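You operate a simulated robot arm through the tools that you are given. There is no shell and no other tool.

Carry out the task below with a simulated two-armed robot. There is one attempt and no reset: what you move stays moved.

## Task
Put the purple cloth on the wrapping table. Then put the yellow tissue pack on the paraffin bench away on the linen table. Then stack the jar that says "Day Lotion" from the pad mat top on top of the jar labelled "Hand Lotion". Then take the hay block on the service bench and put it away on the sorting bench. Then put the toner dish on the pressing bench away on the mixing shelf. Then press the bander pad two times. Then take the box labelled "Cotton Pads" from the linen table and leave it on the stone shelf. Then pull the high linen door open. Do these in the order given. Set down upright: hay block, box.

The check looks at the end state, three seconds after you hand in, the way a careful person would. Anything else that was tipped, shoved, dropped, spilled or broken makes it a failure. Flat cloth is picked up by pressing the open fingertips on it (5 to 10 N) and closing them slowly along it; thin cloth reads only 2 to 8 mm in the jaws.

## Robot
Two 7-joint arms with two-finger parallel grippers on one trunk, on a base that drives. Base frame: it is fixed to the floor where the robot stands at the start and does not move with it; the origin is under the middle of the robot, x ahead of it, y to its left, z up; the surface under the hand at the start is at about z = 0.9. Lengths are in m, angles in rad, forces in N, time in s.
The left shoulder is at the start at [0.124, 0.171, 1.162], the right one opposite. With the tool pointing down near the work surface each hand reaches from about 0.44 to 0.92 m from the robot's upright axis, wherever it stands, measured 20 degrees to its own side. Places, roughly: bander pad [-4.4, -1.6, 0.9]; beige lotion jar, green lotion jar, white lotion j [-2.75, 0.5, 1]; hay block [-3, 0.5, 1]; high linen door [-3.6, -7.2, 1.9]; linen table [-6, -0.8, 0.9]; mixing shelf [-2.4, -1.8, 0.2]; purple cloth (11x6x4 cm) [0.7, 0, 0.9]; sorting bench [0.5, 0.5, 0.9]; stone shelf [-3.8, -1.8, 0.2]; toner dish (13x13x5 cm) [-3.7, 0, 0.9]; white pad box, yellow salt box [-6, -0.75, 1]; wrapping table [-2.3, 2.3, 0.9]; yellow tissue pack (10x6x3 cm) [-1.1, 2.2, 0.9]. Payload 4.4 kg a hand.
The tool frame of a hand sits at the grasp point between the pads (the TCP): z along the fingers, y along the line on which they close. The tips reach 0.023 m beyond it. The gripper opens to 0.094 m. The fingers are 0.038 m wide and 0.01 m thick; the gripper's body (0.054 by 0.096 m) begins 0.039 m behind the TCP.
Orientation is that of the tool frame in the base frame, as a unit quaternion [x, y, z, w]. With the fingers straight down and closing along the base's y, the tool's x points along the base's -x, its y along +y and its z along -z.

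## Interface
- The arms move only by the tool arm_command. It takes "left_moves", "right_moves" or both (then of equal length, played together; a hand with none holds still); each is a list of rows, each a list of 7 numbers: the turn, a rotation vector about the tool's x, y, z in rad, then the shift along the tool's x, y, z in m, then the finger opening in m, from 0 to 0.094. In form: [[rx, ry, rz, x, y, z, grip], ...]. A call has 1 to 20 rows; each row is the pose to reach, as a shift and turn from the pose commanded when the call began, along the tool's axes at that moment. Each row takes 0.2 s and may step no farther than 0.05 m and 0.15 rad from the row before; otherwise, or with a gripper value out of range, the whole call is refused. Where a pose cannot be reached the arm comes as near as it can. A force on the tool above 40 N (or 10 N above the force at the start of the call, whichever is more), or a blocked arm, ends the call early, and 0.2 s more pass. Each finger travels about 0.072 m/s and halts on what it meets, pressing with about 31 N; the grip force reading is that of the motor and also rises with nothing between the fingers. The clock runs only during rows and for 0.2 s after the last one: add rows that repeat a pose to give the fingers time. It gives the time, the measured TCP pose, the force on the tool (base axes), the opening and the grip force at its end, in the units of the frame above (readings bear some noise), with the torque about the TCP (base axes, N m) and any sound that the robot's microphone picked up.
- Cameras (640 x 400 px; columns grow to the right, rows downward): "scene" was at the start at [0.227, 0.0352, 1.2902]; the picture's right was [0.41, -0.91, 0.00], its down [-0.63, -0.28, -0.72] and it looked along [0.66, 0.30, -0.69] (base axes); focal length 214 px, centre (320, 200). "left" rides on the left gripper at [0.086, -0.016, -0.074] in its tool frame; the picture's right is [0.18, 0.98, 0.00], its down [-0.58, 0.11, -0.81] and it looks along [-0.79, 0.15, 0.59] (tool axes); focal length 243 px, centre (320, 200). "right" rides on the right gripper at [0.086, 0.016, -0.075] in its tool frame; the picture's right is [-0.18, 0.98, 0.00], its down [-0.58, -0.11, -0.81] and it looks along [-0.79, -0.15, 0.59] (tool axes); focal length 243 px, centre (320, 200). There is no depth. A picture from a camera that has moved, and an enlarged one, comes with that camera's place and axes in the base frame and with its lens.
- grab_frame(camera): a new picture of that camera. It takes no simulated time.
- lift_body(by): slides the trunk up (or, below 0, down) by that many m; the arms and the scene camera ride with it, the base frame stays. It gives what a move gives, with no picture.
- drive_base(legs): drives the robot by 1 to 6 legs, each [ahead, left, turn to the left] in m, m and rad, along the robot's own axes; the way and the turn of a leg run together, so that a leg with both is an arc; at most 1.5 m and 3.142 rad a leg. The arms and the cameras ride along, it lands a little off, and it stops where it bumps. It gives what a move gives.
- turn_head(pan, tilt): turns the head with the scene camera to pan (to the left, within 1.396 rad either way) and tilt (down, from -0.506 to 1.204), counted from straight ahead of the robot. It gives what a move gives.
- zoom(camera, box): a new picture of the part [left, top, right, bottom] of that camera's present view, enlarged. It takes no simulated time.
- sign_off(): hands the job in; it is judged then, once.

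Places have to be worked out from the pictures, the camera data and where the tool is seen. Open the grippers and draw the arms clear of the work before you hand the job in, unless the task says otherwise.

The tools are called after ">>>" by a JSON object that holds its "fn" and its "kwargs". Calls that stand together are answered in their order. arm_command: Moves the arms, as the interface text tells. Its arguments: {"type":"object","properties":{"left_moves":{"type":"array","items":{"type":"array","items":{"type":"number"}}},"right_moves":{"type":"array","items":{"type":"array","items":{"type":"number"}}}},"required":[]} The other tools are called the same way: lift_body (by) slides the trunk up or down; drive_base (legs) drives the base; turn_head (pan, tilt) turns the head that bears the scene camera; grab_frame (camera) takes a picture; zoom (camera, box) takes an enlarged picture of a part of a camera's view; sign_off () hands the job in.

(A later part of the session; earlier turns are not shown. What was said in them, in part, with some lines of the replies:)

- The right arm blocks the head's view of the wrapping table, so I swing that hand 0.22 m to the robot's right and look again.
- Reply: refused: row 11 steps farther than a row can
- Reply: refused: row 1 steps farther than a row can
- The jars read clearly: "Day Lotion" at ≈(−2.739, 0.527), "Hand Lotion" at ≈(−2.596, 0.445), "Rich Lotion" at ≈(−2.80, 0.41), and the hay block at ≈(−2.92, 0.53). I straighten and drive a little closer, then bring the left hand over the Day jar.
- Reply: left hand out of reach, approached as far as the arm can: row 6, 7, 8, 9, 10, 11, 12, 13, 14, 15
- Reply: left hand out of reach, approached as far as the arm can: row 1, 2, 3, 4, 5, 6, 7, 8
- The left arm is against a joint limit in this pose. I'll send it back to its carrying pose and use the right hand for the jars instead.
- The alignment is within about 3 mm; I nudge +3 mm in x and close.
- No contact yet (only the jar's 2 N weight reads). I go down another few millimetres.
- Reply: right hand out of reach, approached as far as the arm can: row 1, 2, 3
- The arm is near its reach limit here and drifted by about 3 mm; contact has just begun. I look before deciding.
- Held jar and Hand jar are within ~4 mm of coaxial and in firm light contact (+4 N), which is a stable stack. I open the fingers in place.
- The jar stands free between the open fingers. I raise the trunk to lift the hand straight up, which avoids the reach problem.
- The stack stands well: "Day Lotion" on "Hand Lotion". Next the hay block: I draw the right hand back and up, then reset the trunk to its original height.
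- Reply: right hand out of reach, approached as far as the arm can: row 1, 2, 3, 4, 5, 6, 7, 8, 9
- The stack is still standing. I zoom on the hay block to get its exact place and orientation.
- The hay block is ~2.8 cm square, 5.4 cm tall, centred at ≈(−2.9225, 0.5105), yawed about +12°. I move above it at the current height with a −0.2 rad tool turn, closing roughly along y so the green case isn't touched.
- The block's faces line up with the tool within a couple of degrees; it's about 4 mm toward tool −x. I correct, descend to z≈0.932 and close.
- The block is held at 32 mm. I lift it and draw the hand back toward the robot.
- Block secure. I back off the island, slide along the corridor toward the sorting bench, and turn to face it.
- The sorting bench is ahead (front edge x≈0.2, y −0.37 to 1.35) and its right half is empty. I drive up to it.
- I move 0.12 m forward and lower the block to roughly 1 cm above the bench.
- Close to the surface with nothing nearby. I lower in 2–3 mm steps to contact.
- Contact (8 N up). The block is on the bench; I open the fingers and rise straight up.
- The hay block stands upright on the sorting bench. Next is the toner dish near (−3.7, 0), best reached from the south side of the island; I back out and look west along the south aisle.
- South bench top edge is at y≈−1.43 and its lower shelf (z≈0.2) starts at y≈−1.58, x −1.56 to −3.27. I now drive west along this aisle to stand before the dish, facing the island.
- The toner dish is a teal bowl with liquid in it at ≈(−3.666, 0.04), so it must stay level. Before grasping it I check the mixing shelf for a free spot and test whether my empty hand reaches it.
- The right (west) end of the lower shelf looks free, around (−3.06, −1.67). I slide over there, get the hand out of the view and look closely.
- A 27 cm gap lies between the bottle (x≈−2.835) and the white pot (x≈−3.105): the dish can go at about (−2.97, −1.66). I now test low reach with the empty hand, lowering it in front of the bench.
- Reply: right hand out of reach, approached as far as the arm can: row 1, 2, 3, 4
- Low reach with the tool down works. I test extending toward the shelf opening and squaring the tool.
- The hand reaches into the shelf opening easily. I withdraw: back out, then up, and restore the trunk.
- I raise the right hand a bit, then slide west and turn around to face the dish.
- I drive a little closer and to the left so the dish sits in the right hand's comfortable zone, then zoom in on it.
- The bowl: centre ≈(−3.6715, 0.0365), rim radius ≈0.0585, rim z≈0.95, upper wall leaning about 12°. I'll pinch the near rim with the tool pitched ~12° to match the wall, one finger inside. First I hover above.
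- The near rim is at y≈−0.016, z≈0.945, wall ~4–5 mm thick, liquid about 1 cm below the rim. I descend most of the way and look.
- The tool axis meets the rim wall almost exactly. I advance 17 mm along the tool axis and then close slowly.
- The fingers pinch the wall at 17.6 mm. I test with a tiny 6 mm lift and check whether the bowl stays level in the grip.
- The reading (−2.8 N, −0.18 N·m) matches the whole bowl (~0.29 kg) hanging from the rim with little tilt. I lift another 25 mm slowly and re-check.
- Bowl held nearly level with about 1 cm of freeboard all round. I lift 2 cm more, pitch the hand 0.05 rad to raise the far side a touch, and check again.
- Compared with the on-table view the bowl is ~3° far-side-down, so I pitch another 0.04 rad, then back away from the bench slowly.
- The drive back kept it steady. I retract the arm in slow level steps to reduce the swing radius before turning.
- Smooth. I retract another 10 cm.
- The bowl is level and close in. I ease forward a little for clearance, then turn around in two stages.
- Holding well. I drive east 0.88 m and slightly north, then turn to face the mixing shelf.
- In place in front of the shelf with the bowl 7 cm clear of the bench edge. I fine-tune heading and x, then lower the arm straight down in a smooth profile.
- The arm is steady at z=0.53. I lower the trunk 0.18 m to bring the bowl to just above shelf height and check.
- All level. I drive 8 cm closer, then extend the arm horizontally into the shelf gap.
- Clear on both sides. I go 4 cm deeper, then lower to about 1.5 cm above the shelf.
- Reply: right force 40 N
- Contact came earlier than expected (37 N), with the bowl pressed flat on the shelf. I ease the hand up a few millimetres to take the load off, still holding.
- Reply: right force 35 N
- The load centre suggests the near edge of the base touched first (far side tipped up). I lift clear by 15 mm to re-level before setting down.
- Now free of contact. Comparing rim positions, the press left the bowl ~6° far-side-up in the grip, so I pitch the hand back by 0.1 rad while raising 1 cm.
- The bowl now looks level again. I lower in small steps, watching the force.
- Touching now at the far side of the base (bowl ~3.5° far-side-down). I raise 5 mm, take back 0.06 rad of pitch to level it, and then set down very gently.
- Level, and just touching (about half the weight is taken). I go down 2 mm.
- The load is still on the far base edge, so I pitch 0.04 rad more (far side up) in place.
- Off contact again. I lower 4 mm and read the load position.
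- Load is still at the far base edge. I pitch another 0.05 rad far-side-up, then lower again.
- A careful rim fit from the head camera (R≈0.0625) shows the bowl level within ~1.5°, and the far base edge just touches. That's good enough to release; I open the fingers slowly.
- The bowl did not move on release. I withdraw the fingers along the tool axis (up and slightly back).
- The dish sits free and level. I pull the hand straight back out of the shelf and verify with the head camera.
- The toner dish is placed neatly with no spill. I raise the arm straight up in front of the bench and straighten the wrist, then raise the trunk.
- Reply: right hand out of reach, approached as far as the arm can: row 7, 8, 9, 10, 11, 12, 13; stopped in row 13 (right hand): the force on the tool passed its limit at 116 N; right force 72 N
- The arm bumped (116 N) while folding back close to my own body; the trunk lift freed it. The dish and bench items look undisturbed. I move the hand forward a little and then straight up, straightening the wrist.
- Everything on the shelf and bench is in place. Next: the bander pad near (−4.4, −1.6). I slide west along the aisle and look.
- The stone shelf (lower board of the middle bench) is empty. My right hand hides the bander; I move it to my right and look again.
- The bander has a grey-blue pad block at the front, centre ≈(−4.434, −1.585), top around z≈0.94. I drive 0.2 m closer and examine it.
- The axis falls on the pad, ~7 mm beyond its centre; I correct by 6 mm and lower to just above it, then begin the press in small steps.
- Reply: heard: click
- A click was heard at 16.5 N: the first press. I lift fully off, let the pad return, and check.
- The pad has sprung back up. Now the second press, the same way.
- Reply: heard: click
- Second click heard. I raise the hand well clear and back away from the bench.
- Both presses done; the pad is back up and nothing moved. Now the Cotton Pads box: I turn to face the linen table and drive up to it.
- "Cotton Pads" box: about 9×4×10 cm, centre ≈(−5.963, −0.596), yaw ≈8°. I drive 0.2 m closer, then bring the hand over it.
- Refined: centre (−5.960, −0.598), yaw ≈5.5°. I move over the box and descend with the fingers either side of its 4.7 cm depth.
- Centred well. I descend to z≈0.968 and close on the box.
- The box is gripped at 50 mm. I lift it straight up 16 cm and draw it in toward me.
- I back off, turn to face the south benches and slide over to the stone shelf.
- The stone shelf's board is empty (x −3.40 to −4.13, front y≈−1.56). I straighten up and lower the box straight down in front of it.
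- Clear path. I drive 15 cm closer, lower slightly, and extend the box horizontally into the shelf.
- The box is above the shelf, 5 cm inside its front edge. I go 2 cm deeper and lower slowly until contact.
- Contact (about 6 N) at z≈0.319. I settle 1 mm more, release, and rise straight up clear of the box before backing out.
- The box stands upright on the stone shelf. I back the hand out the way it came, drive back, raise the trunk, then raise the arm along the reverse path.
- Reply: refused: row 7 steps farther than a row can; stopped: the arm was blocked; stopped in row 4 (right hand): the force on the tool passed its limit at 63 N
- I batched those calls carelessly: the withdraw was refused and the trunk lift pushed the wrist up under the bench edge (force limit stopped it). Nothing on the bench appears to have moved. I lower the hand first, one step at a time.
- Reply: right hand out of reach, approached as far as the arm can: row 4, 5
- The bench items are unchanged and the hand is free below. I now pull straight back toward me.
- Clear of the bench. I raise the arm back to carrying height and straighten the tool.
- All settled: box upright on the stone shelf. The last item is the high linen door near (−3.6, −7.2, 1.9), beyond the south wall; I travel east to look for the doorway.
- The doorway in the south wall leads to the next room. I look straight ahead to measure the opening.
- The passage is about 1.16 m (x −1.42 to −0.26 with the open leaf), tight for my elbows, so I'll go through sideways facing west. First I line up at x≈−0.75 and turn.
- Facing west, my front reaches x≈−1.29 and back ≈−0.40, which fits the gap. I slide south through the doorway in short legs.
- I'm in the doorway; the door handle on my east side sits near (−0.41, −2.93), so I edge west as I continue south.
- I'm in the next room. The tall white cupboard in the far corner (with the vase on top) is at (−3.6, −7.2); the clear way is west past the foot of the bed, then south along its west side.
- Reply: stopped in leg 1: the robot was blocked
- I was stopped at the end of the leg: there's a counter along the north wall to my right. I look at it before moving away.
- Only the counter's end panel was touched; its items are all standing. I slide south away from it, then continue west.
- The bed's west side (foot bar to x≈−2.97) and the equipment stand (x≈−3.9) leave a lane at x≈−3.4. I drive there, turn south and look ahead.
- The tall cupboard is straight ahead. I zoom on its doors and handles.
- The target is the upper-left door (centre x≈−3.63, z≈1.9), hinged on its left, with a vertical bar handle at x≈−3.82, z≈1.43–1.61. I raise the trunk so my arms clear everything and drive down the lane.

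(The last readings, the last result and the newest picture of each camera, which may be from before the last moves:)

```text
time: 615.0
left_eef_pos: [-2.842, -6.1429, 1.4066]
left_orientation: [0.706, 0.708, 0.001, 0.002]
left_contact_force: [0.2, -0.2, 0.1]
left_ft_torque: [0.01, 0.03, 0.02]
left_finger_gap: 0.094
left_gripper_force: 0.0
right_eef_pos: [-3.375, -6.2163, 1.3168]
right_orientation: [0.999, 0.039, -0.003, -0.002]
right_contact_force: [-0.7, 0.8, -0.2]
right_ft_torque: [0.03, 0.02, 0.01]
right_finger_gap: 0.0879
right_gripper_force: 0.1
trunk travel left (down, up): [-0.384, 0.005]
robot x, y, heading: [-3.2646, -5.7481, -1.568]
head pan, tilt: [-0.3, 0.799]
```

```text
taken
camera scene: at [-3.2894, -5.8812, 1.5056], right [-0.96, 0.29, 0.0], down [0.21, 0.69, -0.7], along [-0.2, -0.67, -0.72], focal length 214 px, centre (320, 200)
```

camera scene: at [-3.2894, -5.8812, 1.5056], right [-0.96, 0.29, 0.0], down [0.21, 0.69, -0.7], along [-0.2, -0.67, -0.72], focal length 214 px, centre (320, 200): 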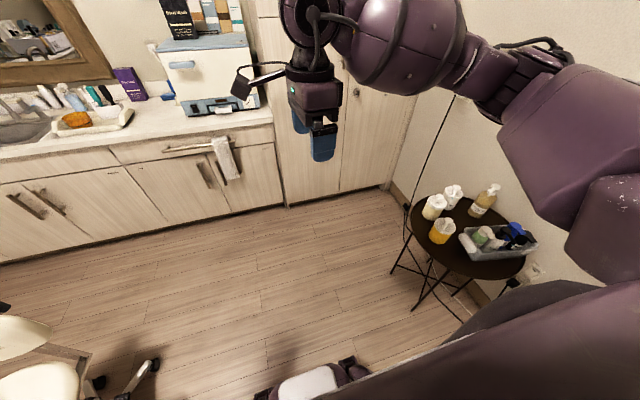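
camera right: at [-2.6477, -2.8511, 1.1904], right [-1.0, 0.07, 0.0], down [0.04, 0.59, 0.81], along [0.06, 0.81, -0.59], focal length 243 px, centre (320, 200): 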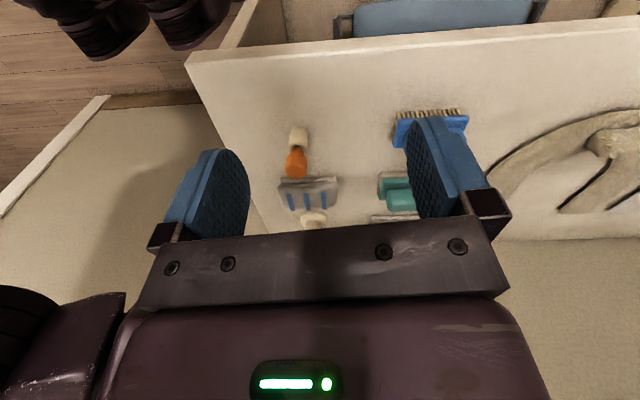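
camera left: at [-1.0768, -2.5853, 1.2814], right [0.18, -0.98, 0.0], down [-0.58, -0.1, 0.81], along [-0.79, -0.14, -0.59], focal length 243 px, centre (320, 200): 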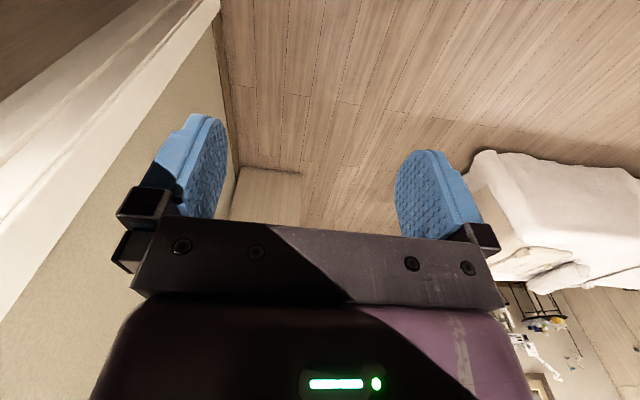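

>>> {"fn": "turn_head", "kwargs": {"pan": -0.3, "tilt": 0.05}}

>>> {"fn": "zoom", "kwargs": {"camera": "scene", "box": [310, 150, 410, 250]}}

>>> {"fn": "grab_frame", "kwargs": {"camera": "scene"}}

```text
time: 616.0
left_eef_pos: [-2.8414, -6.143, 1.4065]
left_orientation: [0.706, 0.708, 0.0, 0.002]
left_contact_force: [0.1, 1.1, -0.9]
left_ft_torque: [-0.01, -0.01, 0.02]
left_finger_gap: 0.0941
left_gripper_force: 0.1
right_eef_pos: [-3.3767, -6.2164, 1.317]
right_orientation: [0.999, 0.038, -0.002, -0.001]
right_contact_force: [0.1, -0.2, -0.2]
right_ft_torque: [0.0, 0.02, -0.03]
right_finger_gap: 0.0877
right_gripper_force: 0.2
trunk travel left (down, up): [-0.384, 0.005]
robot x, y, heading: [-3.2662, -5.7511, -1.567]
head pan, tilt: [-0.3, 0.051]
```

```text
4.00 times, centred on (360, 200) of scene
camera zoom: at [-3.2925, -5.8912, 1.5729], right [-0.96, 0.29, 0.0], down [0.01, 0.05, -1.0], along [-0.29, -0.96, -0.05], focal length 858 px, centre (160, 200)
```

zoom: 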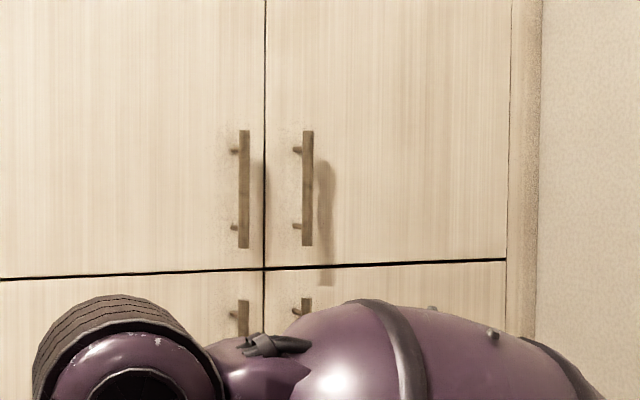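

```text
taken
camera scene: at [-3.2925, -5.8912, 1.5729], right [-0.96, 0.29, 0.0], down [0.01, 0.05, -1.0], along [-0.29, -0.96, -0.05], focal length 214 px, centre (320, 200)
```

scene: 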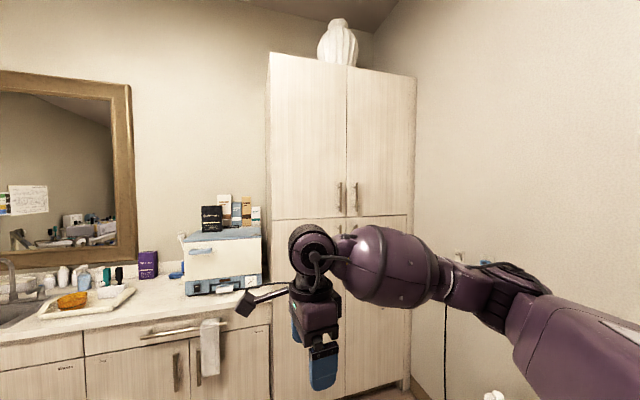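

The handle bar is at ≈(−3.820, −7.176), z 1.43–1.62, standing ~4.5 cm off the door. I reorient the right hand in free space: first turn it back to close side-to-side.

>>> {"fn": "arm_command", "kwargs": {"right_moves": [[0, 0, -0.14, 0, 0, 0, 0.088], [0, 0, -0.28, 0, 0, 0, 0.088], [0, 0, -0.42, 0, 0, 0, 0.088], [0, 0, -0.56, 0, 0, 0, 0.088], [0, 0, -0.7, 0, 0, 0, 0.088], [0, 0, -0.84, 0, 0, 0, 0.088], [0, 0, -0.98, 0, 0, 0, 0.088], [0, 0, -1.12, 0, 0, 0, 0.088], [0, 0, -1.26, 0, 0, 0, 0.088], [0, 0, -1.38, 0, 0, 0, 0.088], [0, 0, -1.49, 0, 0, 0, 0.088], [0, 0, -1.49, 0, 0, 0, 0.088]]}}

>>> {"fn": "grab_frame", "kwargs": {"camera": "scene"}}

```text
time: 618.6
left_eef_pos: [-2.8417, -6.143, 1.4076]
left_orientation: [0.707, 0.707, 0.001, 0.002]
left_contact_force: [-0.7, -0.5, -0.4]
left_ft_torque: [-0.01, -0.01, 0.01]
left_finger_gap: 0.0941
left_gripper_force: 0.0
right_eef_pos: [-3.3762, -6.2163, 1.3166]
right_orientation: [0.708, 0.707, 0.0, -0.002]
right_contact_force: [-0.2, -0.3, 0.8]
right_ft_torque: [0.01, 0.03, 0.01]
right_finger_gap: 0.0878
right_gripper_force: 0.0
trunk travel left (down, up): [-0.384, 0.005]
robot x, y, heading: [-3.2669, -5.7472, -1.569]
head pan, tilt: [-0.3, 0.051]
```

```text
taken
camera scene: at [-3.2925, -5.8911, 1.573], right [-0.96, 0.29, 0.0], down [0.01, 0.05, -1.0], along [-0.29, -0.96, -0.05], focal length 214 px, centre (320, 200)
```

scene: 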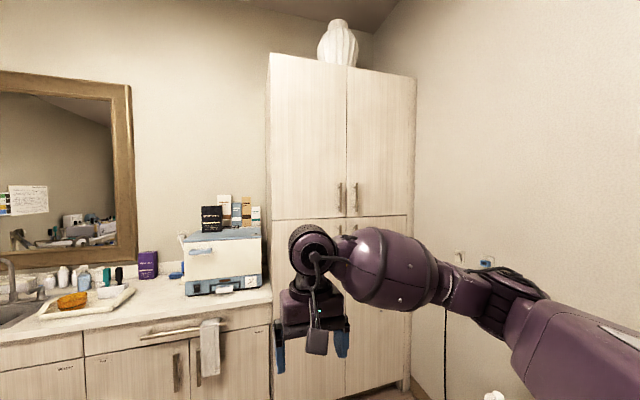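

Now I pitch the hand to point forward while moving it forward, right and up, in free space.

>>> {"fn": "arm_command", "kwargs": {"right_moves": [[0, -0.131, 0, -0.012, -0.012, -0.017, 0.088], [0, -0.262, 0, -0.025, -0.025, -0.033, 0.088], [0, -0.393, 0, -0.037, -0.037, -0.05, 0.088], [0, -0.524, 0, -0.05, -0.05, -0.067, 0.088], [0, -0.655, 0, -0.062, -0.062, -0.083, 0.088], [0, -0.785, 0, -0.075, -0.075, -0.1, 0.088], [0, -0.916, 0, -0.087, -0.087, -0.117, 0.088], [0, -1.047, 0, -0.1, -0.1, -0.133, 0.088], [0, -1.178, 0, -0.112, -0.112, -0.15, 0.088], [0, -1.309, 0, -0.125, -0.125, -0.167, 0.088], [0, -1.44, 0, -0.137, -0.137, -0.183, 0.088], [0, -1.571, 0, -0.15, -0.15, -0.2, 0.088], [0, -1.571, 0, -0.15, -0.15, -0.2, 0.088]]}}

>>> {"fn": "grab_frame", "kwargs": {"camera": "scene"}}

>>> {"fn": "grab_frame", "kwargs": {"camera": "right"}}

```text
time: 621.5
left_eef_pos: [-2.8414, -6.1433, 1.4072]
left_orientation: [0.707, 0.708, 0.001, 0.002]
left_contact_force: [0.8, 0.0, -0.1]
left_ft_torque: [-0.01, 0.0, 0.01]
left_finger_gap: 0.0942
left_gripper_force: 0.1
right_eef_pos: [-3.5262, -6.3652, 1.5157]
right_orientation: [-0.5, -0.5, 0.501, -0.499]
right_contact_force: [-0.3, 0.4, 0.3]
right_ft_torque: [0.0, -0.01, -0.03]
right_finger_gap: 0.088
right_gripper_force: 0.0
trunk travel left (down, up): [-0.384, 0.005]
robot x, y, heading: [-3.2658, -5.7485, -1.563]
head pan, tilt: [-0.3, 0.051]
```

```text
taken
camera scene: at [-3.2921, -5.891, 1.573], right [-0.96, 0.29, 0.0], down [0.01, 0.05, -1.0], along [-0.29, -0.96, -0.05], focal length 214 px, centre (320, 200)
```

scene: 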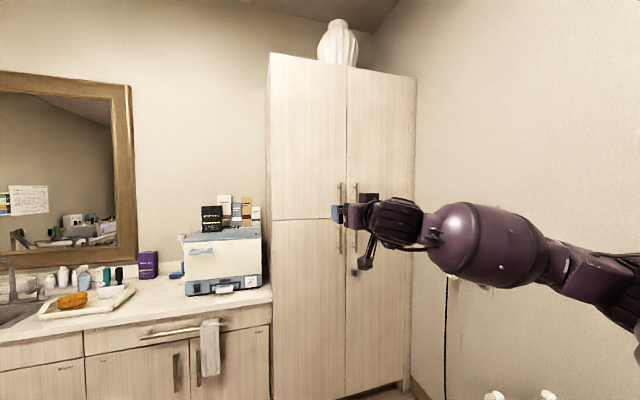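

```text
taken
camera right: at [-3.5081, -6.291, 1.4294], right [0.98, 0.0, 0.18], down [-0.1, 0.81, 0.58], along [-0.15, -0.59, 0.79], focal length 243 px, centre (320, 200)
```

right: 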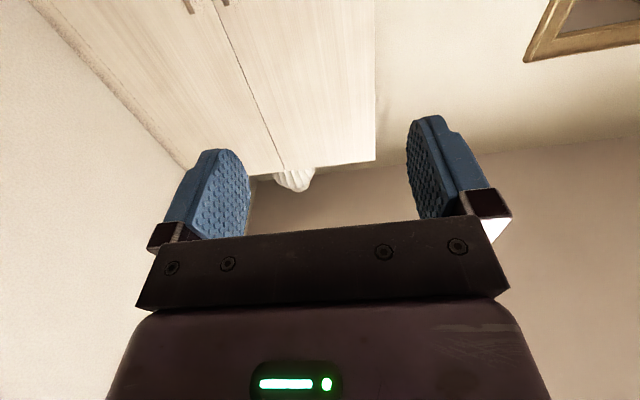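

The hand now points forward at z≈1.52. I drive forward and right to line it up about 10 cm in front of the handle.

>>> {"fn": "drive_base", "kwargs": {"legs": [[0.3, -0.28, 0], [0.36, 0, 0]]}}

>>> {"fn": "turn_head", "kwargs": {"pan": -0.4, "tilt": 0.0}}

>>> {"fn": "grab_frame", "kwargs": {"camera": "scene"}}

>>> {"fn": "grab_frame", "kwargs": {"camera": "right"}}

```text
time: 626.4
left_eef_pos: [-3.1192, -6.8022, 1.4063]
left_orientation: [0.706, 0.709, 0.001, 0.001]
left_contact_force: [-0.2, 0.1, 0.4]
left_ft_torque: [0.01, 0.0, -0.01]
left_finger_gap: 0.0939
left_gripper_force: 0.0
right_eef_pos: [-3.8024, -7.0282, 1.5167]
right_orientation: [0.5, 0.501, -0.5, 0.499]
right_contact_force: [-0.4, 0.2, 0.4]
right_ft_torque: [0.0, 0.0, -0.01]
right_finger_gap: 0.0879
right_gripper_force: 0.1
trunk travel left (down, up): [-0.384, 0.005]
robot x, y, heading: [-3.5442, -6.4085, -1.562]
head pan, tilt: [-0.3, 0.051]
```

```text
time: 627.1
left_eef_pos: [-3.1209, -6.8037, 1.4072]
left_orientation: [0.705, 0.709, 0.0, 0.002]
left_contact_force: [-0.2, -0.3, -0.8]
left_ft_torque: [0.01, -0.01, -0.01]
left_finger_gap: 0.094
left_gripper_force: 0.1
right_eef_pos: [-3.802, -7.028, 1.517]
right_orientation: [0.5, 0.501, -0.5, 0.499]
right_contact_force: [-0.3, 0.3, -0.1]
right_ft_torque: [-0.01, -0.01, 0.02]
right_finger_gap: 0.0881
right_gripper_force: 0.1
trunk travel left (down, up): [-0.384, 0.005]
robot x, y, heading: [-3.5455, -6.4086, -1.564]
head pan, tilt: [-0.4, 0.0]
```

```text
taken
camera scene: at [-3.5788, -6.5485, 1.5776], right [-0.92, 0.38, 0.0], down [0.0, 0.0, -1.0], along [-0.38, -0.92, 0.0], focal length 214 px, centre (320, 200)
```

scene: 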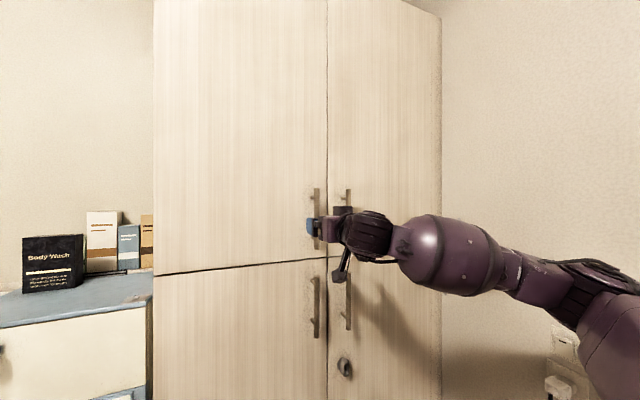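

```text
taken
camera right: at [-3.7848, -6.9533, 1.4292], right [0.98, 0.0, 0.18], down [-0.11, 0.81, 0.58], along [-0.15, -0.59, 0.79], focal length 243 px, centre (320, 200)
```

right: 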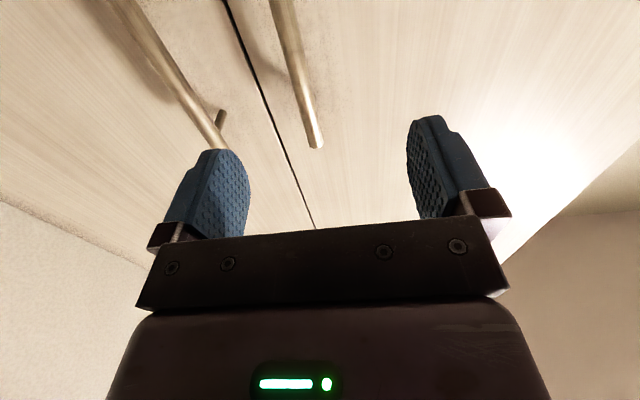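

The handle lies ~2.5 cm to the left of the gripper's axis (x≈−3.827). I shift over and advance so that the bar comes between the open fingers.

>>> {"fn": "arm_command", "kwargs": {"right_moves": [[0, 0, 0, 0, -0.012, 0.01, 0.088], [0, 0, 0, 0, -0.025, 0.03, 0.088], [0, 0, 0, 0, -0.025, 0.06, 0.088], [0, 0, 0, 0, -0.025, 0.085, 0.088], [0, 0, 0, 0, -0.025, 0.1, 0.088], [0, 0, 0, 0, -0.025, 0.1, 0.088]]}}

>>> {"fn": "grab_frame", "kwargs": {"camera": "right"}}

>>> {"fn": "zoom", "kwargs": {"camera": "scene", "box": [270, 170, 390, 290]}}

```text
time: 628.5
left_eef_pos: [-3.1201, -6.8018, 1.4066]
left_orientation: [0.705, 0.709, 0.001, 0.003]
left_contact_force: [1.0, 0.3, 0.2]
left_ft_torque: [-0.04, -0.03, -0.01]
left_finger_gap: 0.0939
left_gripper_force: 0.0
right_eef_pos: [-3.826, -7.1281, 1.516]
right_orientation: [0.499, 0.502, -0.5, 0.5]
right_contact_force: [-0.8, 0.0, 0.1]
right_ft_torque: [0.01, -0.02, 0.03]
right_finger_gap: 0.0882
right_gripper_force: 0.0
trunk travel left (down, up): [-0.384, 0.005]
robot x, y, heading: [-3.5428, -6.4068, -1.559]
head pan, tilt: [-0.4, 0.0]
```

```text
taken
camera right: at [-3.8099, -7.0535, 1.429], right [0.98, 0.0, 0.18], down [-0.11, 0.81, 0.58], along [-0.15, -0.59, 0.79], focal length 243 px, centre (320, 200)
```

right: 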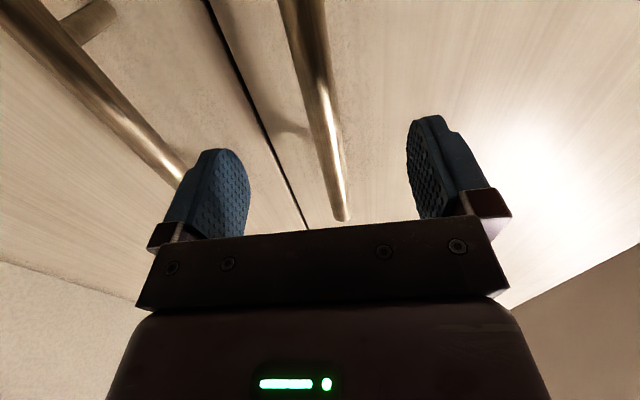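

```text
3.33 times, centred on (330, 230) of scene
camera zoom: at [-3.579, -6.548, 1.5776], right [-0.92, 0.38, 0.0], down [0.0, 0.0, -1.0], along [-0.38, -0.92, 0.0], focal length 715 px, centre (287, 100)
```

zoom: 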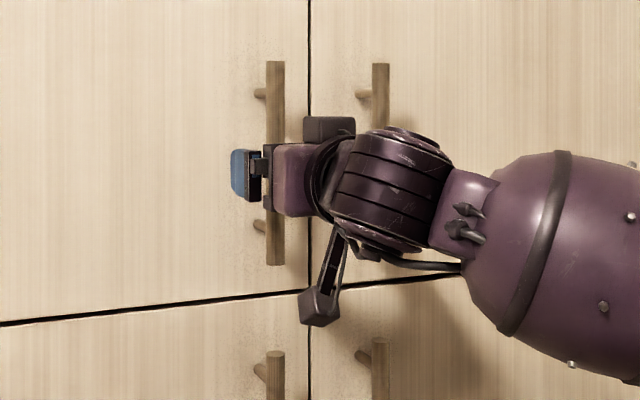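

The bar is centred between the fingers. I advance 4.5 cm and close on it.

>>> {"fn": "arm_command", "kwargs": {"right_moves": [[0, 0, 0, 0, 0, 0.015, 0.088], [0, 0, 0, 0, 0, 0.03, 0.088], [0, 0, 0, 0, 0, 0.043, 0.088], [0, 0, 0, 0, 0, 0.043, 0.07], [0, 0, 0, 0, 0, 0.043, 0.05], [0, 0, 0, 0, 0, 0.043, 0.03], [0, 0, 0, 0, 0, 0.043, 0.01], [0, 0, 0, 0, 0, 0.043, 0.0], [0, 0, 0, 0, 0, 0.043, 0.0]]}}

>>> {"fn": "grab_frame", "kwargs": {"camera": "right"}}

>>> {"fn": "zoom", "kwargs": {"camera": "scene", "box": [270, 170, 390, 290]}}

```text
time: 630.5
left_eef_pos: [-3.1186, -6.8017, 1.4078]
left_orientation: [0.706, 0.709, 0.0, 0.002]
left_contact_force: [-0.3, -0.2, 0.2]
left_ft_torque: [0.01, 0.04, -0.01]
left_finger_gap: 0.094
left_gripper_force: 0.0
right_eef_pos: [-3.8245, -7.1693, 1.5166]
right_orientation: [0.499, 0.502, -0.5, 0.5]
right_contact_force: [5.9, -1.1, -1.2]
right_ft_torque: [-0.13, -0.87, 0.1]
right_finger_gap: 0.0177
right_gripper_force: 45.1
trunk travel left (down, up): [-0.384, 0.005]
robot x, y, heading: [-3.5397, -6.4108, -1.563]
head pan, tilt: [-0.4, 0.0]
```

```text
taken
camera right: at [-3.8072, -7.0959, 1.4297], right [0.98, 0.0, 0.18], down [-0.11, 0.8, 0.58], along [-0.14, -0.59, 0.79], focal length 243 px, centre (320, 200)
```

right: 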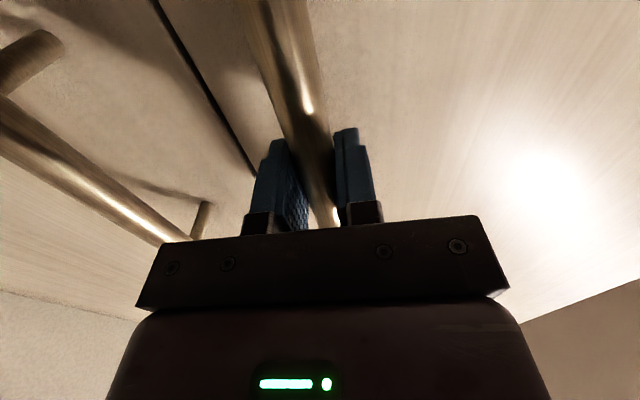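

```text
3.33 times, centred on (330, 230) of scene
camera zoom: at [-3.5776, -6.5485, 1.5776], right [-0.92, 0.38, 0.0], down [0.0, 0.0, -1.0], along [-0.38, -0.92, 0.0], focal length 715 px, centre (287, 100)
```

zoom: 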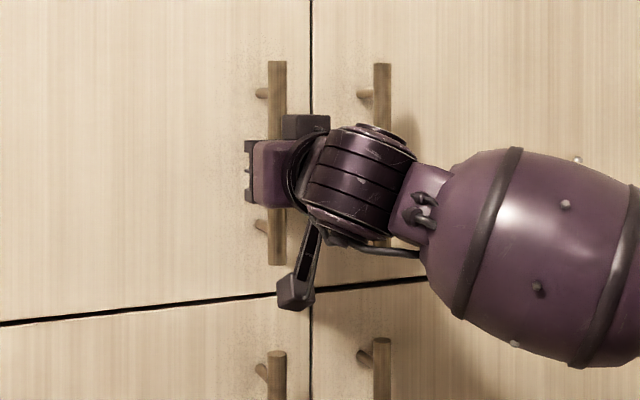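

The round bar is firmly gripped. I pull along the door's hinge arc (hinge at x≈−3.395, radius ≈0.43), first to about 15°.

>>> {"fn": "arm_command", "kwargs": {"right_moves": [[0, 0, 0, 0, 0.0015, -0.011, 0.0], [0, 0, 0, 0, 0.0036, -0.0224, 0.0], [0, 0, 0, 0, 0.006, -0.0335, 0.0], [0, 0, 0, 0, 0.0083, -0.0446, 0.0], [0, 0, 0, 0, 0.0112, -0.0556, 0.0], [0, 0, 0, 0, 0.0142, -0.0666, 0.0], [0, 0, 0, 0, 0.0177, -0.0774, 0.0], [0, 0, 0, 0, 0.0212, -0.0882, 0.0], [0, 0, 0, 0, 0.0252, -0.0988, 0.0], [0, 0, 0, 0, 0.0293, -0.1094, 0.0]]}}

>>> {"fn": "grab_frame", "kwargs": {"camera": "scene"}}

```text
time: 632.7
left_eef_pos: [-3.1191, -6.8019, 1.4072]
left_orientation: [0.705, 0.709, 0.0, 0.002]
left_contact_force: [0.7, 0.0, 0.7]
left_ft_torque: [-0.01, -0.03, -0.02]
left_finger_gap: 0.0942
left_gripper_force: 0.0
right_eef_pos: [-3.7981, -7.0597, 1.5167]
right_orientation: [-0.5, -0.5, 0.501, -0.499]
right_contact_force: [2.4, -0.2, 6.0]
right_ft_torque: [0.01, -0.66, -0.16]
right_finger_gap: 0.0178
right_gripper_force: 45.1
trunk travel left (down, up): [-0.384, 0.005]
robot x, y, heading: [-3.5453, -6.4076, -1.567]
head pan, tilt: [-0.4, 0.0]
```

```text
taken
camera scene: at [-3.5785, -6.5478, 1.5777], right [-0.92, 0.38, 0.0], down [0.0, 0.0, -1.0], along [-0.38, -0.92, 0.0], focal length 214 px, centre (320, 200)
```

scene: 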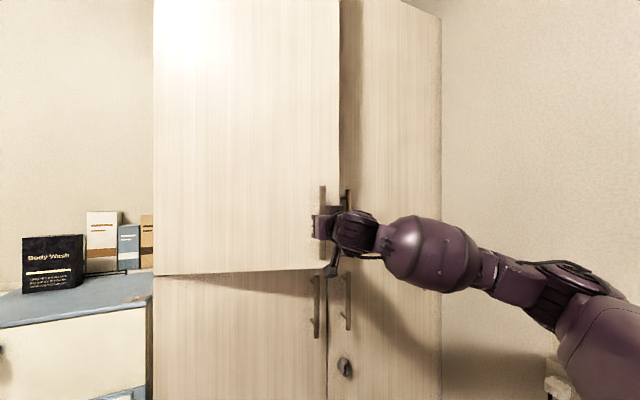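

The door swings with little force. I continue along the arc to about 40°, letting the hand yaw a little with the door.

>>> {"fn": "arm_command", "kwargs": {"right_moves": [[0.02, 0, 0, 0, 0.0078, -0.0173, 0.0], [0.04, 0, 0, 0, 0.016, -0.0343, 0.0], [0.06, 0, 0, 0, 0.0252, -0.0509, 0.0], [0.08, 0, 0, 0, 0.0349, -0.067, 0.0], [0.1, 0, 0, 0, 0.0455, -0.0827, 0.0], [0.12, 0, 0, 0, 0.0566, -0.098, 0.0], [0.14, 0, 0, 0, 0.0685, -0.1127, 0.0], [0.16, 0, 0, 0, 0.0809, -0.127, 0.0], [0.18, 0, 0, 0, 0.094, -0.1406, 0.0], [0.2, 0, 0, 0, 0.1077, -0.1538, 0.0]]}}

>>> {"fn": "grab_frame", "kwargs": {"camera": "scene"}}

```text
time: 634.9
left_eef_pos: [-3.1225, -6.7985, 1.4086]
left_orientation: [0.706, 0.709, 0.001, 0.003]
left_contact_force: [0.0, 0.1, 0.6]
left_ft_torque: [-0.01, 0.01, 0.01]
left_finger_gap: 0.094
left_gripper_force: 0.1
right_eef_pos: [-3.6921, -6.9025, 1.5155]
right_orientation: [-0.547, -0.449, 0.547, -0.447]
right_contact_force: [-15.8, 18.2, -3.8]
right_ft_torque: [-1.0, -0.43, 0.06]
right_finger_gap: 0.018
right_gripper_force: 45.0
trunk travel left (down, up): [-0.384, 0.005]
robot x, y, heading: [-3.5428, -6.408, -1.562]
head pan, tilt: [-0.4, 0.0]
```

```text
taken
camera scene: at [-3.582, -6.5443, 1.5777], right [-0.92, 0.38, 0.0], down [0.0, 0.0, -1.0], along [-0.38, -0.92, 0.0], focal length 214 px, centre (320, 200)
```

scene: 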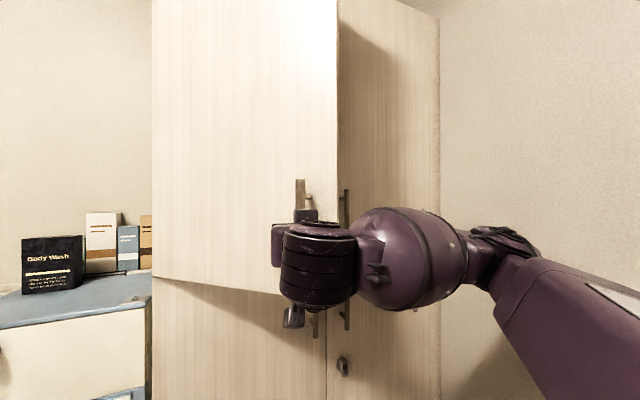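

The door is near 40°; a ~24 N radial force shows my arc is slightly tight. I relieve it by moving ~1 cm outward along the radius.

>>> {"fn": "arm_command", "kwargs": {"right_moves": [[0, 0, 0, 0, -0.0035, -0.003, 0.0], [0, 0, 0, 0, -0.0073, -0.0057, 0.0], [0, 0, 0, 0, -0.0073, -0.0057, 0.0]]}}

```text
time: 635.7
left_eef_pos: [-3.1176, -6.8043, 1.4067]
left_orientation: [0.705, 0.709, 0.001, 0.001]
left_contact_force: [-0.3, 0.5, -0.6]
left_ft_torque: [-0.02, -0.01, 0.02]
left_finger_gap: 0.0941
left_gripper_force: 0.1
right_eef_pos: [-3.6932, -6.9022, 1.5168]
right_orientation: [-0.546, -0.451, 0.547, -0.447]
right_contact_force: [11.8, -12.2, 4.0]
right_ft_torque: [-0.05, -1.31, 0.17]
right_finger_gap: 0.0176
right_gripper_force: 44.6
trunk travel left (down, up): [-0.384, 0.005]
robot x, y, heading: [-3.5452, -6.4094, -1.561]
head pan, tilt: [-0.4, 0.0]
```

The handle positions fit a hinge at (−3.397, −7.214), radius 0.430; the door is at ~40°. I continue with the arm along this refined arc to about 52°.

>>> {"fn": "arm_command", "kwargs": {"right_moves": [[0.02, 0, 0, 0, 0.0111, -0.0108, 0.0], [0.04, 0, 0, 0, 0.0192, -0.0196, 0.0], [0.06, 0, 0, 0, 0.0312, -0.0286, 0.0], [0.08, 0, 0, 0, 0.0404, -0.0361, 0.0], [0.1, 0, 0, 0, 0.0531, -0.0447, 0.0], [0.12, 0, 0, 0, 0.0639, -0.0474, 0.0], [0.12, 0, 0, 0, 0.0639, -0.0474, 0.0]]}}

>>> {"fn": "grab_frame", "kwargs": {"camera": "scene"}}

```text
time: 637.0
left_eef_pos: [-3.124, -6.798, 1.4108]
left_orientation: [0.706, 0.708, -0.001, 0.003]
left_contact_force: [0.5, 0.1, -0.5]
left_ft_torque: [-0.02, 0.01, 0.01]
left_finger_gap: 0.094
left_gripper_force: 0.0
right_eef_pos: [-3.6381, -6.8603, 1.5178]
right_orientation: [-0.569, -0.417, 0.574, -0.416]
right_contact_force: [-13.6, 22.7, 0.7]
right_ft_torque: [-0.25, -0.51, 0.0]
right_finger_gap: 0.0175
right_gripper_force: 45.0
trunk travel left (down, up): [-0.384, 0.005]
robot x, y, heading: [-3.5448, -6.4056, -1.563]
head pan, tilt: [-0.4, 0.0]
stopped in row 6 (right hand): the force on the tool passed its limit at 44 N (the readings are from after the stop); the commanded pose is now the measured one
```

```text
taken
camera scene: at [-3.5823, -6.5424, 1.5779], right [-0.92, 0.38, 0.0], down [0.0, 0.0, -1.0], along [-0.38, -0.92, 0.0], focal length 214 px, centre (320, 200)
```

scene: 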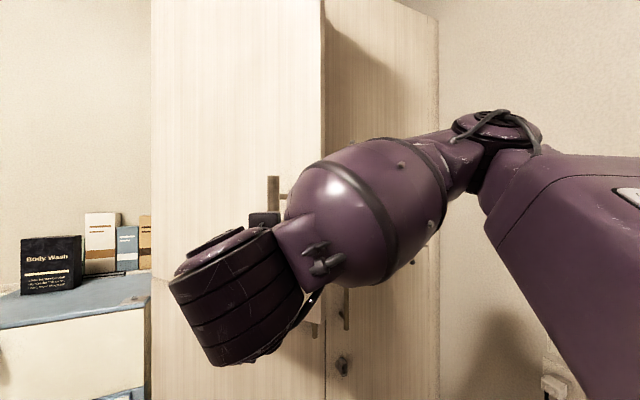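

The door is ~50° open and the arm is getting cramped. I open the fingers, letting the handle go, and then back the base away.

>>> {"fn": "arm_command", "kwargs": {"right_moves": [[0, 0, 0, 0, 0, 0, 0.03], [0, 0, 0, 0, 0, 0, 0.06], [0, 0, 0, 0, 0, 0, 0.088], [0, 0, 0, 0, 0, 0, 0.088], [0, 0, 0, 0, 0, 0, 0.088]]}}

>>> {"fn": "grab_frame", "kwargs": {"camera": "right"}}

```text
time: 638.2
left_eef_pos: [-3.1207, -6.8022, 1.4062]
left_orientation: [0.706, 0.708, 0.0, 0.002]
left_contact_force: [0.6, -0.3, -0.1]
left_ft_torque: [0.01, -0.01, 0.03]
left_finger_gap: 0.0941
left_gripper_force: 0.0
right_eef_pos: [-3.6344, -6.8656, 1.5143]
right_orientation: [-0.569, -0.42, 0.572, -0.415]
right_contact_force: [0.7, 0.2, -0.8]
right_ft_torque: [0.01, -0.02, 0.0]
right_finger_gap: 0.088
right_gripper_force: 0.1
trunk travel left (down, up): [-0.384, 0.005]
robot x, y, heading: [-3.5468, -6.4103, -1.565]
head pan, tilt: [-0.4, 0.0]
```

```text
taken
camera right: at [-3.5954, -6.7997, 1.4275], right [0.94, -0.3, 0.18], down [0.15, 0.8, 0.58], along [-0.32, -0.52, 0.79], focal length 243 px, centre (320, 200)
```

right: 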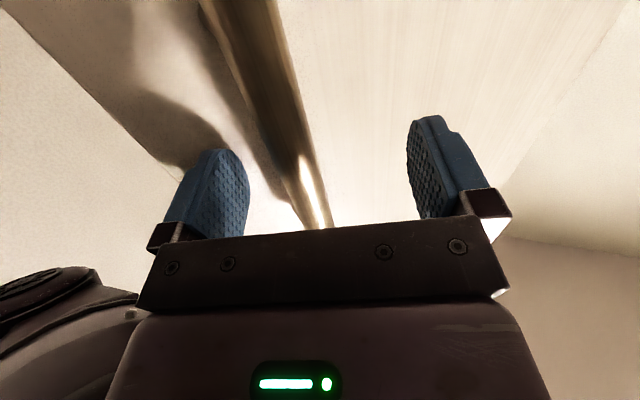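

The handle is free between the fingers. I back the base out along the hand's pointing direction.

>>> {"fn": "drive_base", "kwargs": {"legs": [[-0.3, 0.095, 0]]}}

>>> {"fn": "turn_head", "kwargs": {"pan": -0.2, "tilt": 0.0}}

>>> {"fn": "grab_frame", "kwargs": {"camera": "scene"}}

```text
time: 640.3
left_eef_pos: [-3.0264, -6.501, 1.4076]
left_orientation: [0.703, 0.711, 0.0, 0.001]
left_contact_force: [-0.1, -0.1, -0.3]
left_ft_torque: [0.02, 0.01, -0.01]
left_finger_gap: 0.0936
left_gripper_force: 0.1
right_eef_pos: [-3.5388, -6.5665, 1.5165]
right_orientation: [-0.568, -0.421, 0.571, -0.417]
right_contact_force: [-0.9, -0.5, 1.6]
right_ft_torque: [0.01, 0.0, 0.01]
right_finger_gap: 0.0881
right_gripper_force: 0.0
trunk travel left (down, up): [-0.384, 0.005]
robot x, y, heading: [-3.4535, -6.1081, -1.556]
head pan, tilt: [-0.4, 0.0]
```

```text
time: 641.0
left_eef_pos: [-3.0256, -6.5003, 1.407]
left_orientation: [0.704, 0.711, 0.0, 0.002]
left_contact_force: [0.1, 0.6, -0.2]
left_ft_torque: [-0.05, 0.02, 0.0]
left_finger_gap: 0.0939
left_gripper_force: 0.0
right_eef_pos: [-3.5403, -6.5674, 1.5149]
right_orientation: [-0.569, -0.421, 0.572, -0.415]
right_contact_force: [-0.1, -0.5, 0.5]
right_ft_torque: [0.02, -0.01, -0.01]
right_finger_gap: 0.0878
right_gripper_force: 0.0
trunk travel left (down, up): [-0.384, 0.005]
robot x, y, heading: [-3.4565, -6.1104, -1.561]
head pan, tilt: [-0.201, 0.0]
```

```text
taken
camera scene: at [-3.4691, -6.2544, 1.5776], right [-0.98, 0.19, 0.0], down [0.0, 0.0, -1.0], along [-0.19, -0.98, 0.0], focal length 214 px, centre (320, 200)
```

scene: 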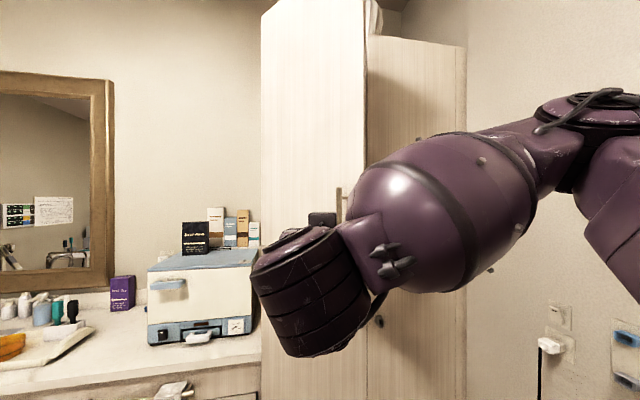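

The door stays at ~50° and the vase hasn't moved. To open it wider I'll go round its free edge and push from the inside: first I move the hand to my right, straighten it and close the fingers.

>>> {"fn": "arm_command", "kwargs": {"right_moves": [[-0.04, 0, 0, 0, -0.0352, 0.0248, 0.06], [-0.08, 0, 0, 0, -0.0704, 0.0497, 0.04], [-0.12, 0, 0, 0, -0.1056, 0.0745, 0.02], [-0.16, 0, 0, 0, -0.1409, 0.0994, 0.0], [-0.2, 0, 0, 0, -0.1761, 0.1242, 0.0], [-0.24, 0, 0, 0, -0.2113, 0.149, 0.0], [-0.28, 0, 0, 0, -0.2465, 0.1739, 0.0], [-0.32, 0, 0, 0, -0.2817, 0.1987, 0.0], [-0.32, 0, 0, 0, -0.2817, 0.1987, 0.0]]}}

>>> {"fn": "grab_frame", "kwargs": {"camera": "scene"}}

```text
time: 643.0
left_eef_pos: [-3.0242, -6.5007, 1.4059]
left_orientation: [0.704, 0.711, 0.001, 0.002]
left_contact_force: [0.5, -0.1, 0.1]
left_ft_torque: [0.0, 0.01, 0.01]
left_finger_gap: 0.094
left_gripper_force: 0.1
right_eef_pos: [-3.867, -6.6705, 1.5185]
right_orientation: [0.494, 0.507, -0.497, 0.502]
right_contact_force: [-0.6, -0.2, 0.4]
right_ft_torque: [0.0, -0.04, -0.01]
right_finger_gap: 0.0001
right_gripper_force: 31.0
trunk travel left (down, up): [-0.384, 0.005]
robot x, y, heading: [-3.4521, -6.1101, -1.554]
head pan, tilt: [-0.201, 0.0]
```

```text
taken
camera scene: at [-3.4682, -6.2545, 1.5776], right [-0.98, 0.19, 0.0], down [0.0, 0.0, -1.0], along [-0.19, -0.98, 0.0], focal length 214 px, centre (320, 200)
```

scene: 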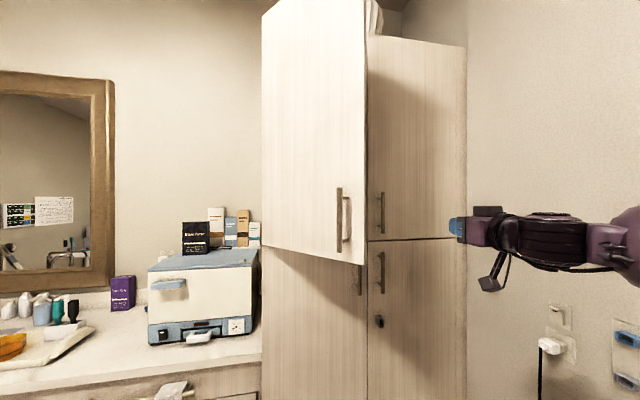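

The hand is clear to the right of the door's free edge (≈(−3.72, −6.84)). I drive 0.2 m ahead so the fingers sit behind the door, then sweep left.

>>> {"fn": "drive_base", "kwargs": {"legs": [[0.2, 0, -0.01]]}}

>>> {"fn": "grab_frame", "kwargs": {"camera": "scene"}}

```text
time: 644.6
left_eef_pos: [-3.0281, -6.703, 1.4073]
left_orientation: [0.707, 0.707, 0.001, 0.002]
left_contact_force: [-0.2, -0.3, -0.5]
left_ft_torque: [-0.02, 0.0, -0.03]
left_finger_gap: 0.094
left_gripper_force: 0.0
right_eef_pos: [-3.8721, -6.8658, 1.5175]
right_orientation: [0.497, 0.504, -0.499, 0.5]
right_contact_force: [0.7, -1.1, 0.1]
right_ft_torque: [-0.01, 0.03, 0.04]
right_finger_gap: 0.0001
right_gripper_force: 31.3
trunk travel left (down, up): [-0.384, 0.005]
robot x, y, heading: [-3.4476, -6.3088, -1.571]
head pan, tilt: [-0.201, 0.0]
```

```text
taken
camera scene: at [-3.4689, -6.4536, 1.5775], right [-0.98, 0.2, 0.0], down [0.0, 0.0, -1.0], along [-0.2, -0.98, 0.0], focal length 214 px, centre (320, 200)
```

scene: 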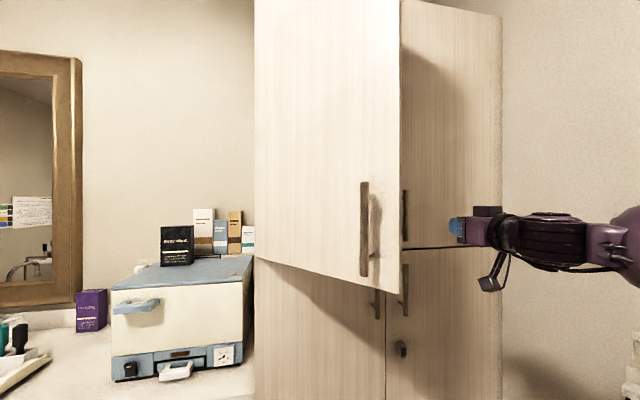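

Door's free edge ≈(−3.70, −6.81), ~54°. I push the fingers 6 cm further in behind it and sweep left to swing the door wider.

>>> {"fn": "arm_command", "kwargs": {"right_moves": [[0, 0, 0, 0, 0, 0.03, 0], [0, 0, 0, 0, 0, 0.06, 0], [0, 0, 0, 0, 0.03, 0.06, 0], [0, 0, 0, 0, 0.065, 0.06, 0], [0, 0, 0, 0, 0.1, 0.06, 0], [0, 0, 0, 0, 0.13, 0.06, 0], [0, 0, 0, 0, 0.16, 0.06, 0], [0, 0, 0, 0, 0.185, 0.06, 0], [0, 0, 0, 0, 0.21, 0.06, 0], [0, 0, 0, 0, 0.235, 0.06, 0], [0, 0, 0, 0, 0.26, 0.06, 0], [0, 0, 0, 0, 0.285, 0.06, 0]]}}

>>> {"fn": "grab_frame", "kwargs": {"camera": "scene"}}

```text
time: 647.2
left_eef_pos: [-3.0265, -6.7034, 1.406]
left_orientation: [0.707, 0.707, 0.0, 0.001]
left_contact_force: [0.0, -0.8, -0.7]
left_ft_torque: [-0.01, 0.01, 0.0]
left_finger_gap: 0.0936
left_gripper_force: 0.1
right_eef_pos: [-3.5821, -6.9234, 1.5171]
right_orientation: [0.497, 0.504, -0.5, 0.498]
right_contact_force: [0.3, 0.5, -0.7]
right_ft_torque: [-0.04, 0.0, -0.01]
right_finger_gap: 0.0004
right_gripper_force: 30.7
trunk travel left (down, up): [-0.384, 0.005]
robot x, y, heading: [-3.4497, -6.3075, -1.565]
head pan, tilt: [-0.201, 0.0]
```

```text
taken
camera scene: at [-3.4671, -6.4533, 1.5776], right [-0.98, 0.2, 0.0], down [0.0, 0.0, -1.0], along [-0.2, -0.98, 0.0], focal length 214 px, centre (320, 200)
```

scene: 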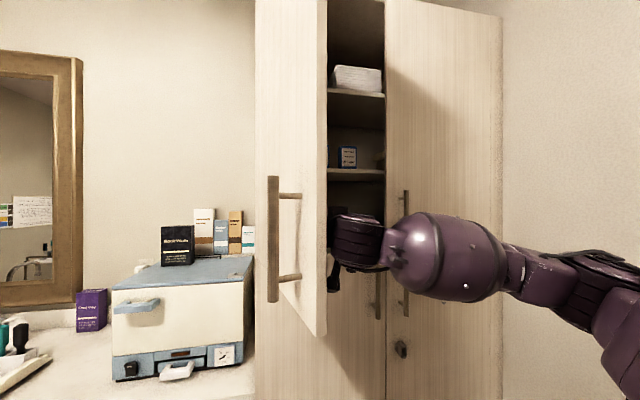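

The door is ~74° open with shelves visible inside. I nudge it a little further.

>>> {"fn": "arm_command", "kwargs": {"right_moves": [[0, 0, 0, 0, 0.025, 0, 0], [0, 0, 0, 0, 0.05, 0, 0], [0, 0, 0, 0, 0.075, 0, 0], [0, 0, 0, 0, 0.09, 0, 0], [0, 0, 0, 0, 0.09, 0, 0]]}}

>>> {"fn": "grab_frame", "kwargs": {"camera": "scene"}}

```text
time: 648.5
left_eef_pos: [-3.0279, -6.7035, 1.4072]
left_orientation: [0.707, 0.707, 0.0, 0.002]
left_contact_force: [0.1, 0.9, -0.6]
left_ft_torque: [-0.04, 0.0, 0.0]
left_finger_gap: 0.0942
left_gripper_force: 0.1
right_eef_pos: [-3.4968, -6.922, 1.5133]
right_orientation: [0.498, 0.504, -0.499, 0.499]
right_contact_force: [-0.6, 0.2, 1.0]
right_ft_torque: [0.0, 0.03, 0.0]
right_finger_gap: 0.0
right_gripper_force: 30.4
trunk travel left (down, up): [-0.384, 0.005]
robot x, y, heading: [-3.4543, -6.3116, -1.567]
head pan, tilt: [-0.201, 0.0]
```

```text
taken
camera scene: at [-3.4696, -6.4529, 1.5776], right [-0.98, 0.2, 0.0], down [0.0, 0.0, -1.0], along [-0.2, -0.98, 0.0], focal length 214 px, centre (320, 200)
```

scene: 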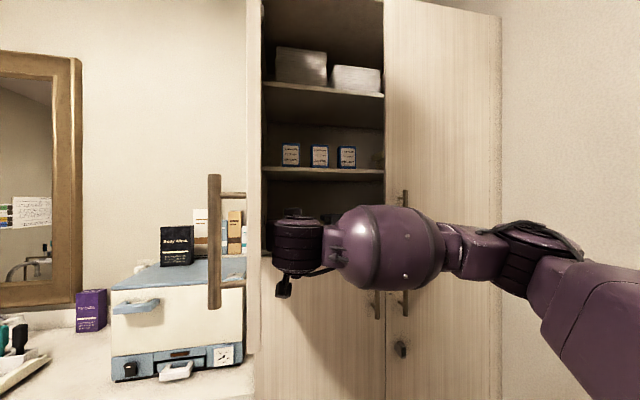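

The door is open beyond 90°. I slide the hand right off it, open the gripper, and back the robot away.

>>> {"fn": "arm_command", "kwargs": {"right_moves": [[0, 0, 0, 0, -0.03, 0, 0.0], [0, 0, 0, 0, -0.06, 0, 0.02], [0, 0, 0, 0, -0.08, -0.03, 0.04], [0, 0, 0, 0, -0.08, -0.07, 0.06]]}}

>>> {"fn": "drive_base", "kwargs": {"legs": [[-0.45, 0, 0]]}}

>>> {"fn": "arm_command", "kwargs": {"right_moves": [[0, 0, 0, 0, 0, 0, 0.09], [0, 0, 0, 0, 0, 0, 0.09], [0, 0, 0, 0, 0, 0, 0.09]]}}

>>> {"fn": "turn_head", "kwargs": {"pan": 0.0, "tilt": 0.0}}

>>> {"fn": "grab_frame", "kwargs": {"camera": "scene"}}

```text
time: 649.5
left_eef_pos: [-3.0276, -6.7039, 1.4072]
left_orientation: [0.707, 0.707, 0.0, 0.002]
left_contact_force: [0.2, 0.2, -0.4]
left_ft_torque: [0.03, 0.01, 0.02]
left_finger_gap: 0.0941
left_gripper_force: 0.2
right_eef_pos: [-3.5763, -6.8535, 1.516]
right_orientation: [0.497, 0.504, -0.499, 0.499]
right_contact_force: [-0.3, -0.3, 0.2]
right_ft_torque: [-0.01, -0.02, -0.02]
right_finger_gap: 0.0599
right_gripper_force: 0.1
trunk travel left (down, up): [-0.384, 0.005]
robot x, y, heading: [-3.448, -6.3082, -1.569]
head pan, tilt: [-0.201, 0.0]
```

```text
time: 652.2
left_eef_pos: [-3.0299, -6.2557, 1.4079]
left_orientation: [0.707, 0.707, 0.001, 0.002]
left_contact_force: [-0.3, -0.4, 0.7]
left_ft_torque: [0.01, 0.02, -0.02]
left_finger_gap: 0.0942
left_gripper_force: 0.0
right_eef_pos: [-3.578, -6.4066, 1.5157]
right_orientation: [0.499, 0.503, -0.5, 0.498]
right_contact_force: [-0.1, -1.2, 0.4]
right_ft_torque: [0.02, 0.01, -0.01]
right_finger_gap: 0.06
right_gripper_force: 0.0
trunk travel left (down, up): [-0.384, 0.005]
robot x, y, heading: [-3.4506, -5.8611, -1.565]
head pan, tilt: [-0.201, 0.0]
```

```text
time: 653.0
left_eef_pos: [-3.0295, -6.2556, 1.4062]
left_orientation: [0.707, 0.708, 0.001, 0.002]
left_contact_force: [0.2, 0.0, 0.1]
left_ft_torque: [-0.01, 0.02, 0.0]
left_finger_gap: 0.094
left_gripper_force: 0.0
right_eef_pos: [-3.5773, -6.4084, 1.5154]
right_orientation: [0.497, 0.504, -0.499, 0.499]
right_contact_force: [0.0, -0.5, 0.0]
right_ft_torque: [0.04, 0.02, 0.02]
right_finger_gap: 0.09
right_gripper_force: 0.0
trunk travel left (down, up): [-0.384, 0.005]
robot x, y, heading: [-3.4497, -5.8622, -1.564]
head pan, tilt: [-0.201, 0.0]
```

```text
time: 653.7
left_eef_pos: [-3.0304, -6.2552, 1.4077]
left_orientation: [0.707, 0.707, 0.001, 0.002]
left_contact_force: [-0.5, -0.3, 0.1]
left_ft_torque: [0.02, -0.01, 0.0]
left_finger_gap: 0.094
left_gripper_force: 0.0
right_eef_pos: [-3.5778, -6.4063, 1.515]
right_orientation: [0.498, 0.504, -0.499, 0.499]
right_contact_force: [0.5, 0.3, -0.5]
right_ft_torque: [0.01, 0.03, -0.03]
right_finger_gap: 0.09
right_gripper_force: 0.0
trunk travel left (down, up): [-0.384, 0.005]
robot x, y, heading: [-3.4525, -5.8603, -1.564]
head pan, tilt: [0.0, 0.0]
```

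```text
taken
camera scene: at [-3.4524, -6.007, 1.5776], right [-1.0, 0.0, 0.0], down [0.0, 0.0, -1.0], along [0.0, -1.0, 0.0], focal length 214 px, centre (320, 200)
```

scene: 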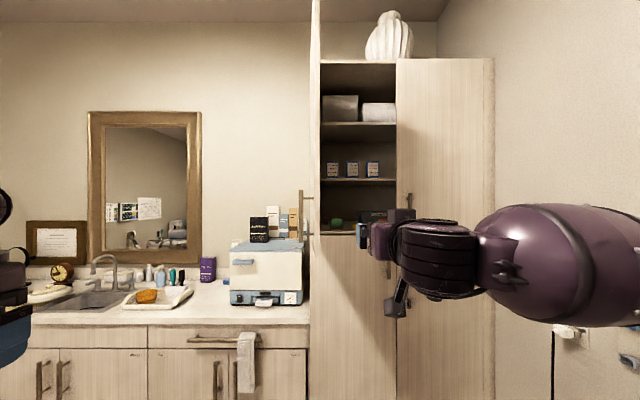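

The upper-left linen door stands fully open and stays there, the cupboard's contents and vase are undisturbed, and both grippers are open and clear. All eight steps were done in order, so I hand the job in.

>>> {"fn": "sign_off", "kwargs": {}}

```text
The job is handed in.
```

I did all eight steps in the order given and handed the job in. I haven't seen a verdict.

1. **Purple cloth:** it lies on the wrapping table, near the front edge.
2. **Yellow tissue pack:** it is on the linen table, beside the grey mat.
3. **Lotion jars:** "Day Lotion" is stacked on "Hand Lotion", about 4 mm off centre.
4. **Hay block:** it stands upright on the sorting bench.
5. **Toner dish:** it is on the mixing shelf and I saw no spill. I had to re-level it a few times while setting it down.
6. **Bander pad:** I pressed it twice, and a click was heard each time.
7. **Cotton Pads box:** it stands upright on the stone shelf.
8. **High linen door:** it is open to about 90° and stayed open when I backed away.

There were three bumps along the way; in the pictures taken afterwards, nothing nearby had tipped or moved:
- **Right arm by the mixing shelf:** it hit something, most likely my own body, at about 116 N while folding back from the shelf.
- **Wrist under the stone-shelf bench:** it pushed up against the bench at about 63 N when I raised the trunk too soon.
- **Base at the counter:** it was stopped by what looked like the end of a counter in the second room.

Apart from what came into view as I drove past, I did not go back to the first room to check the earlier placements before handing in.
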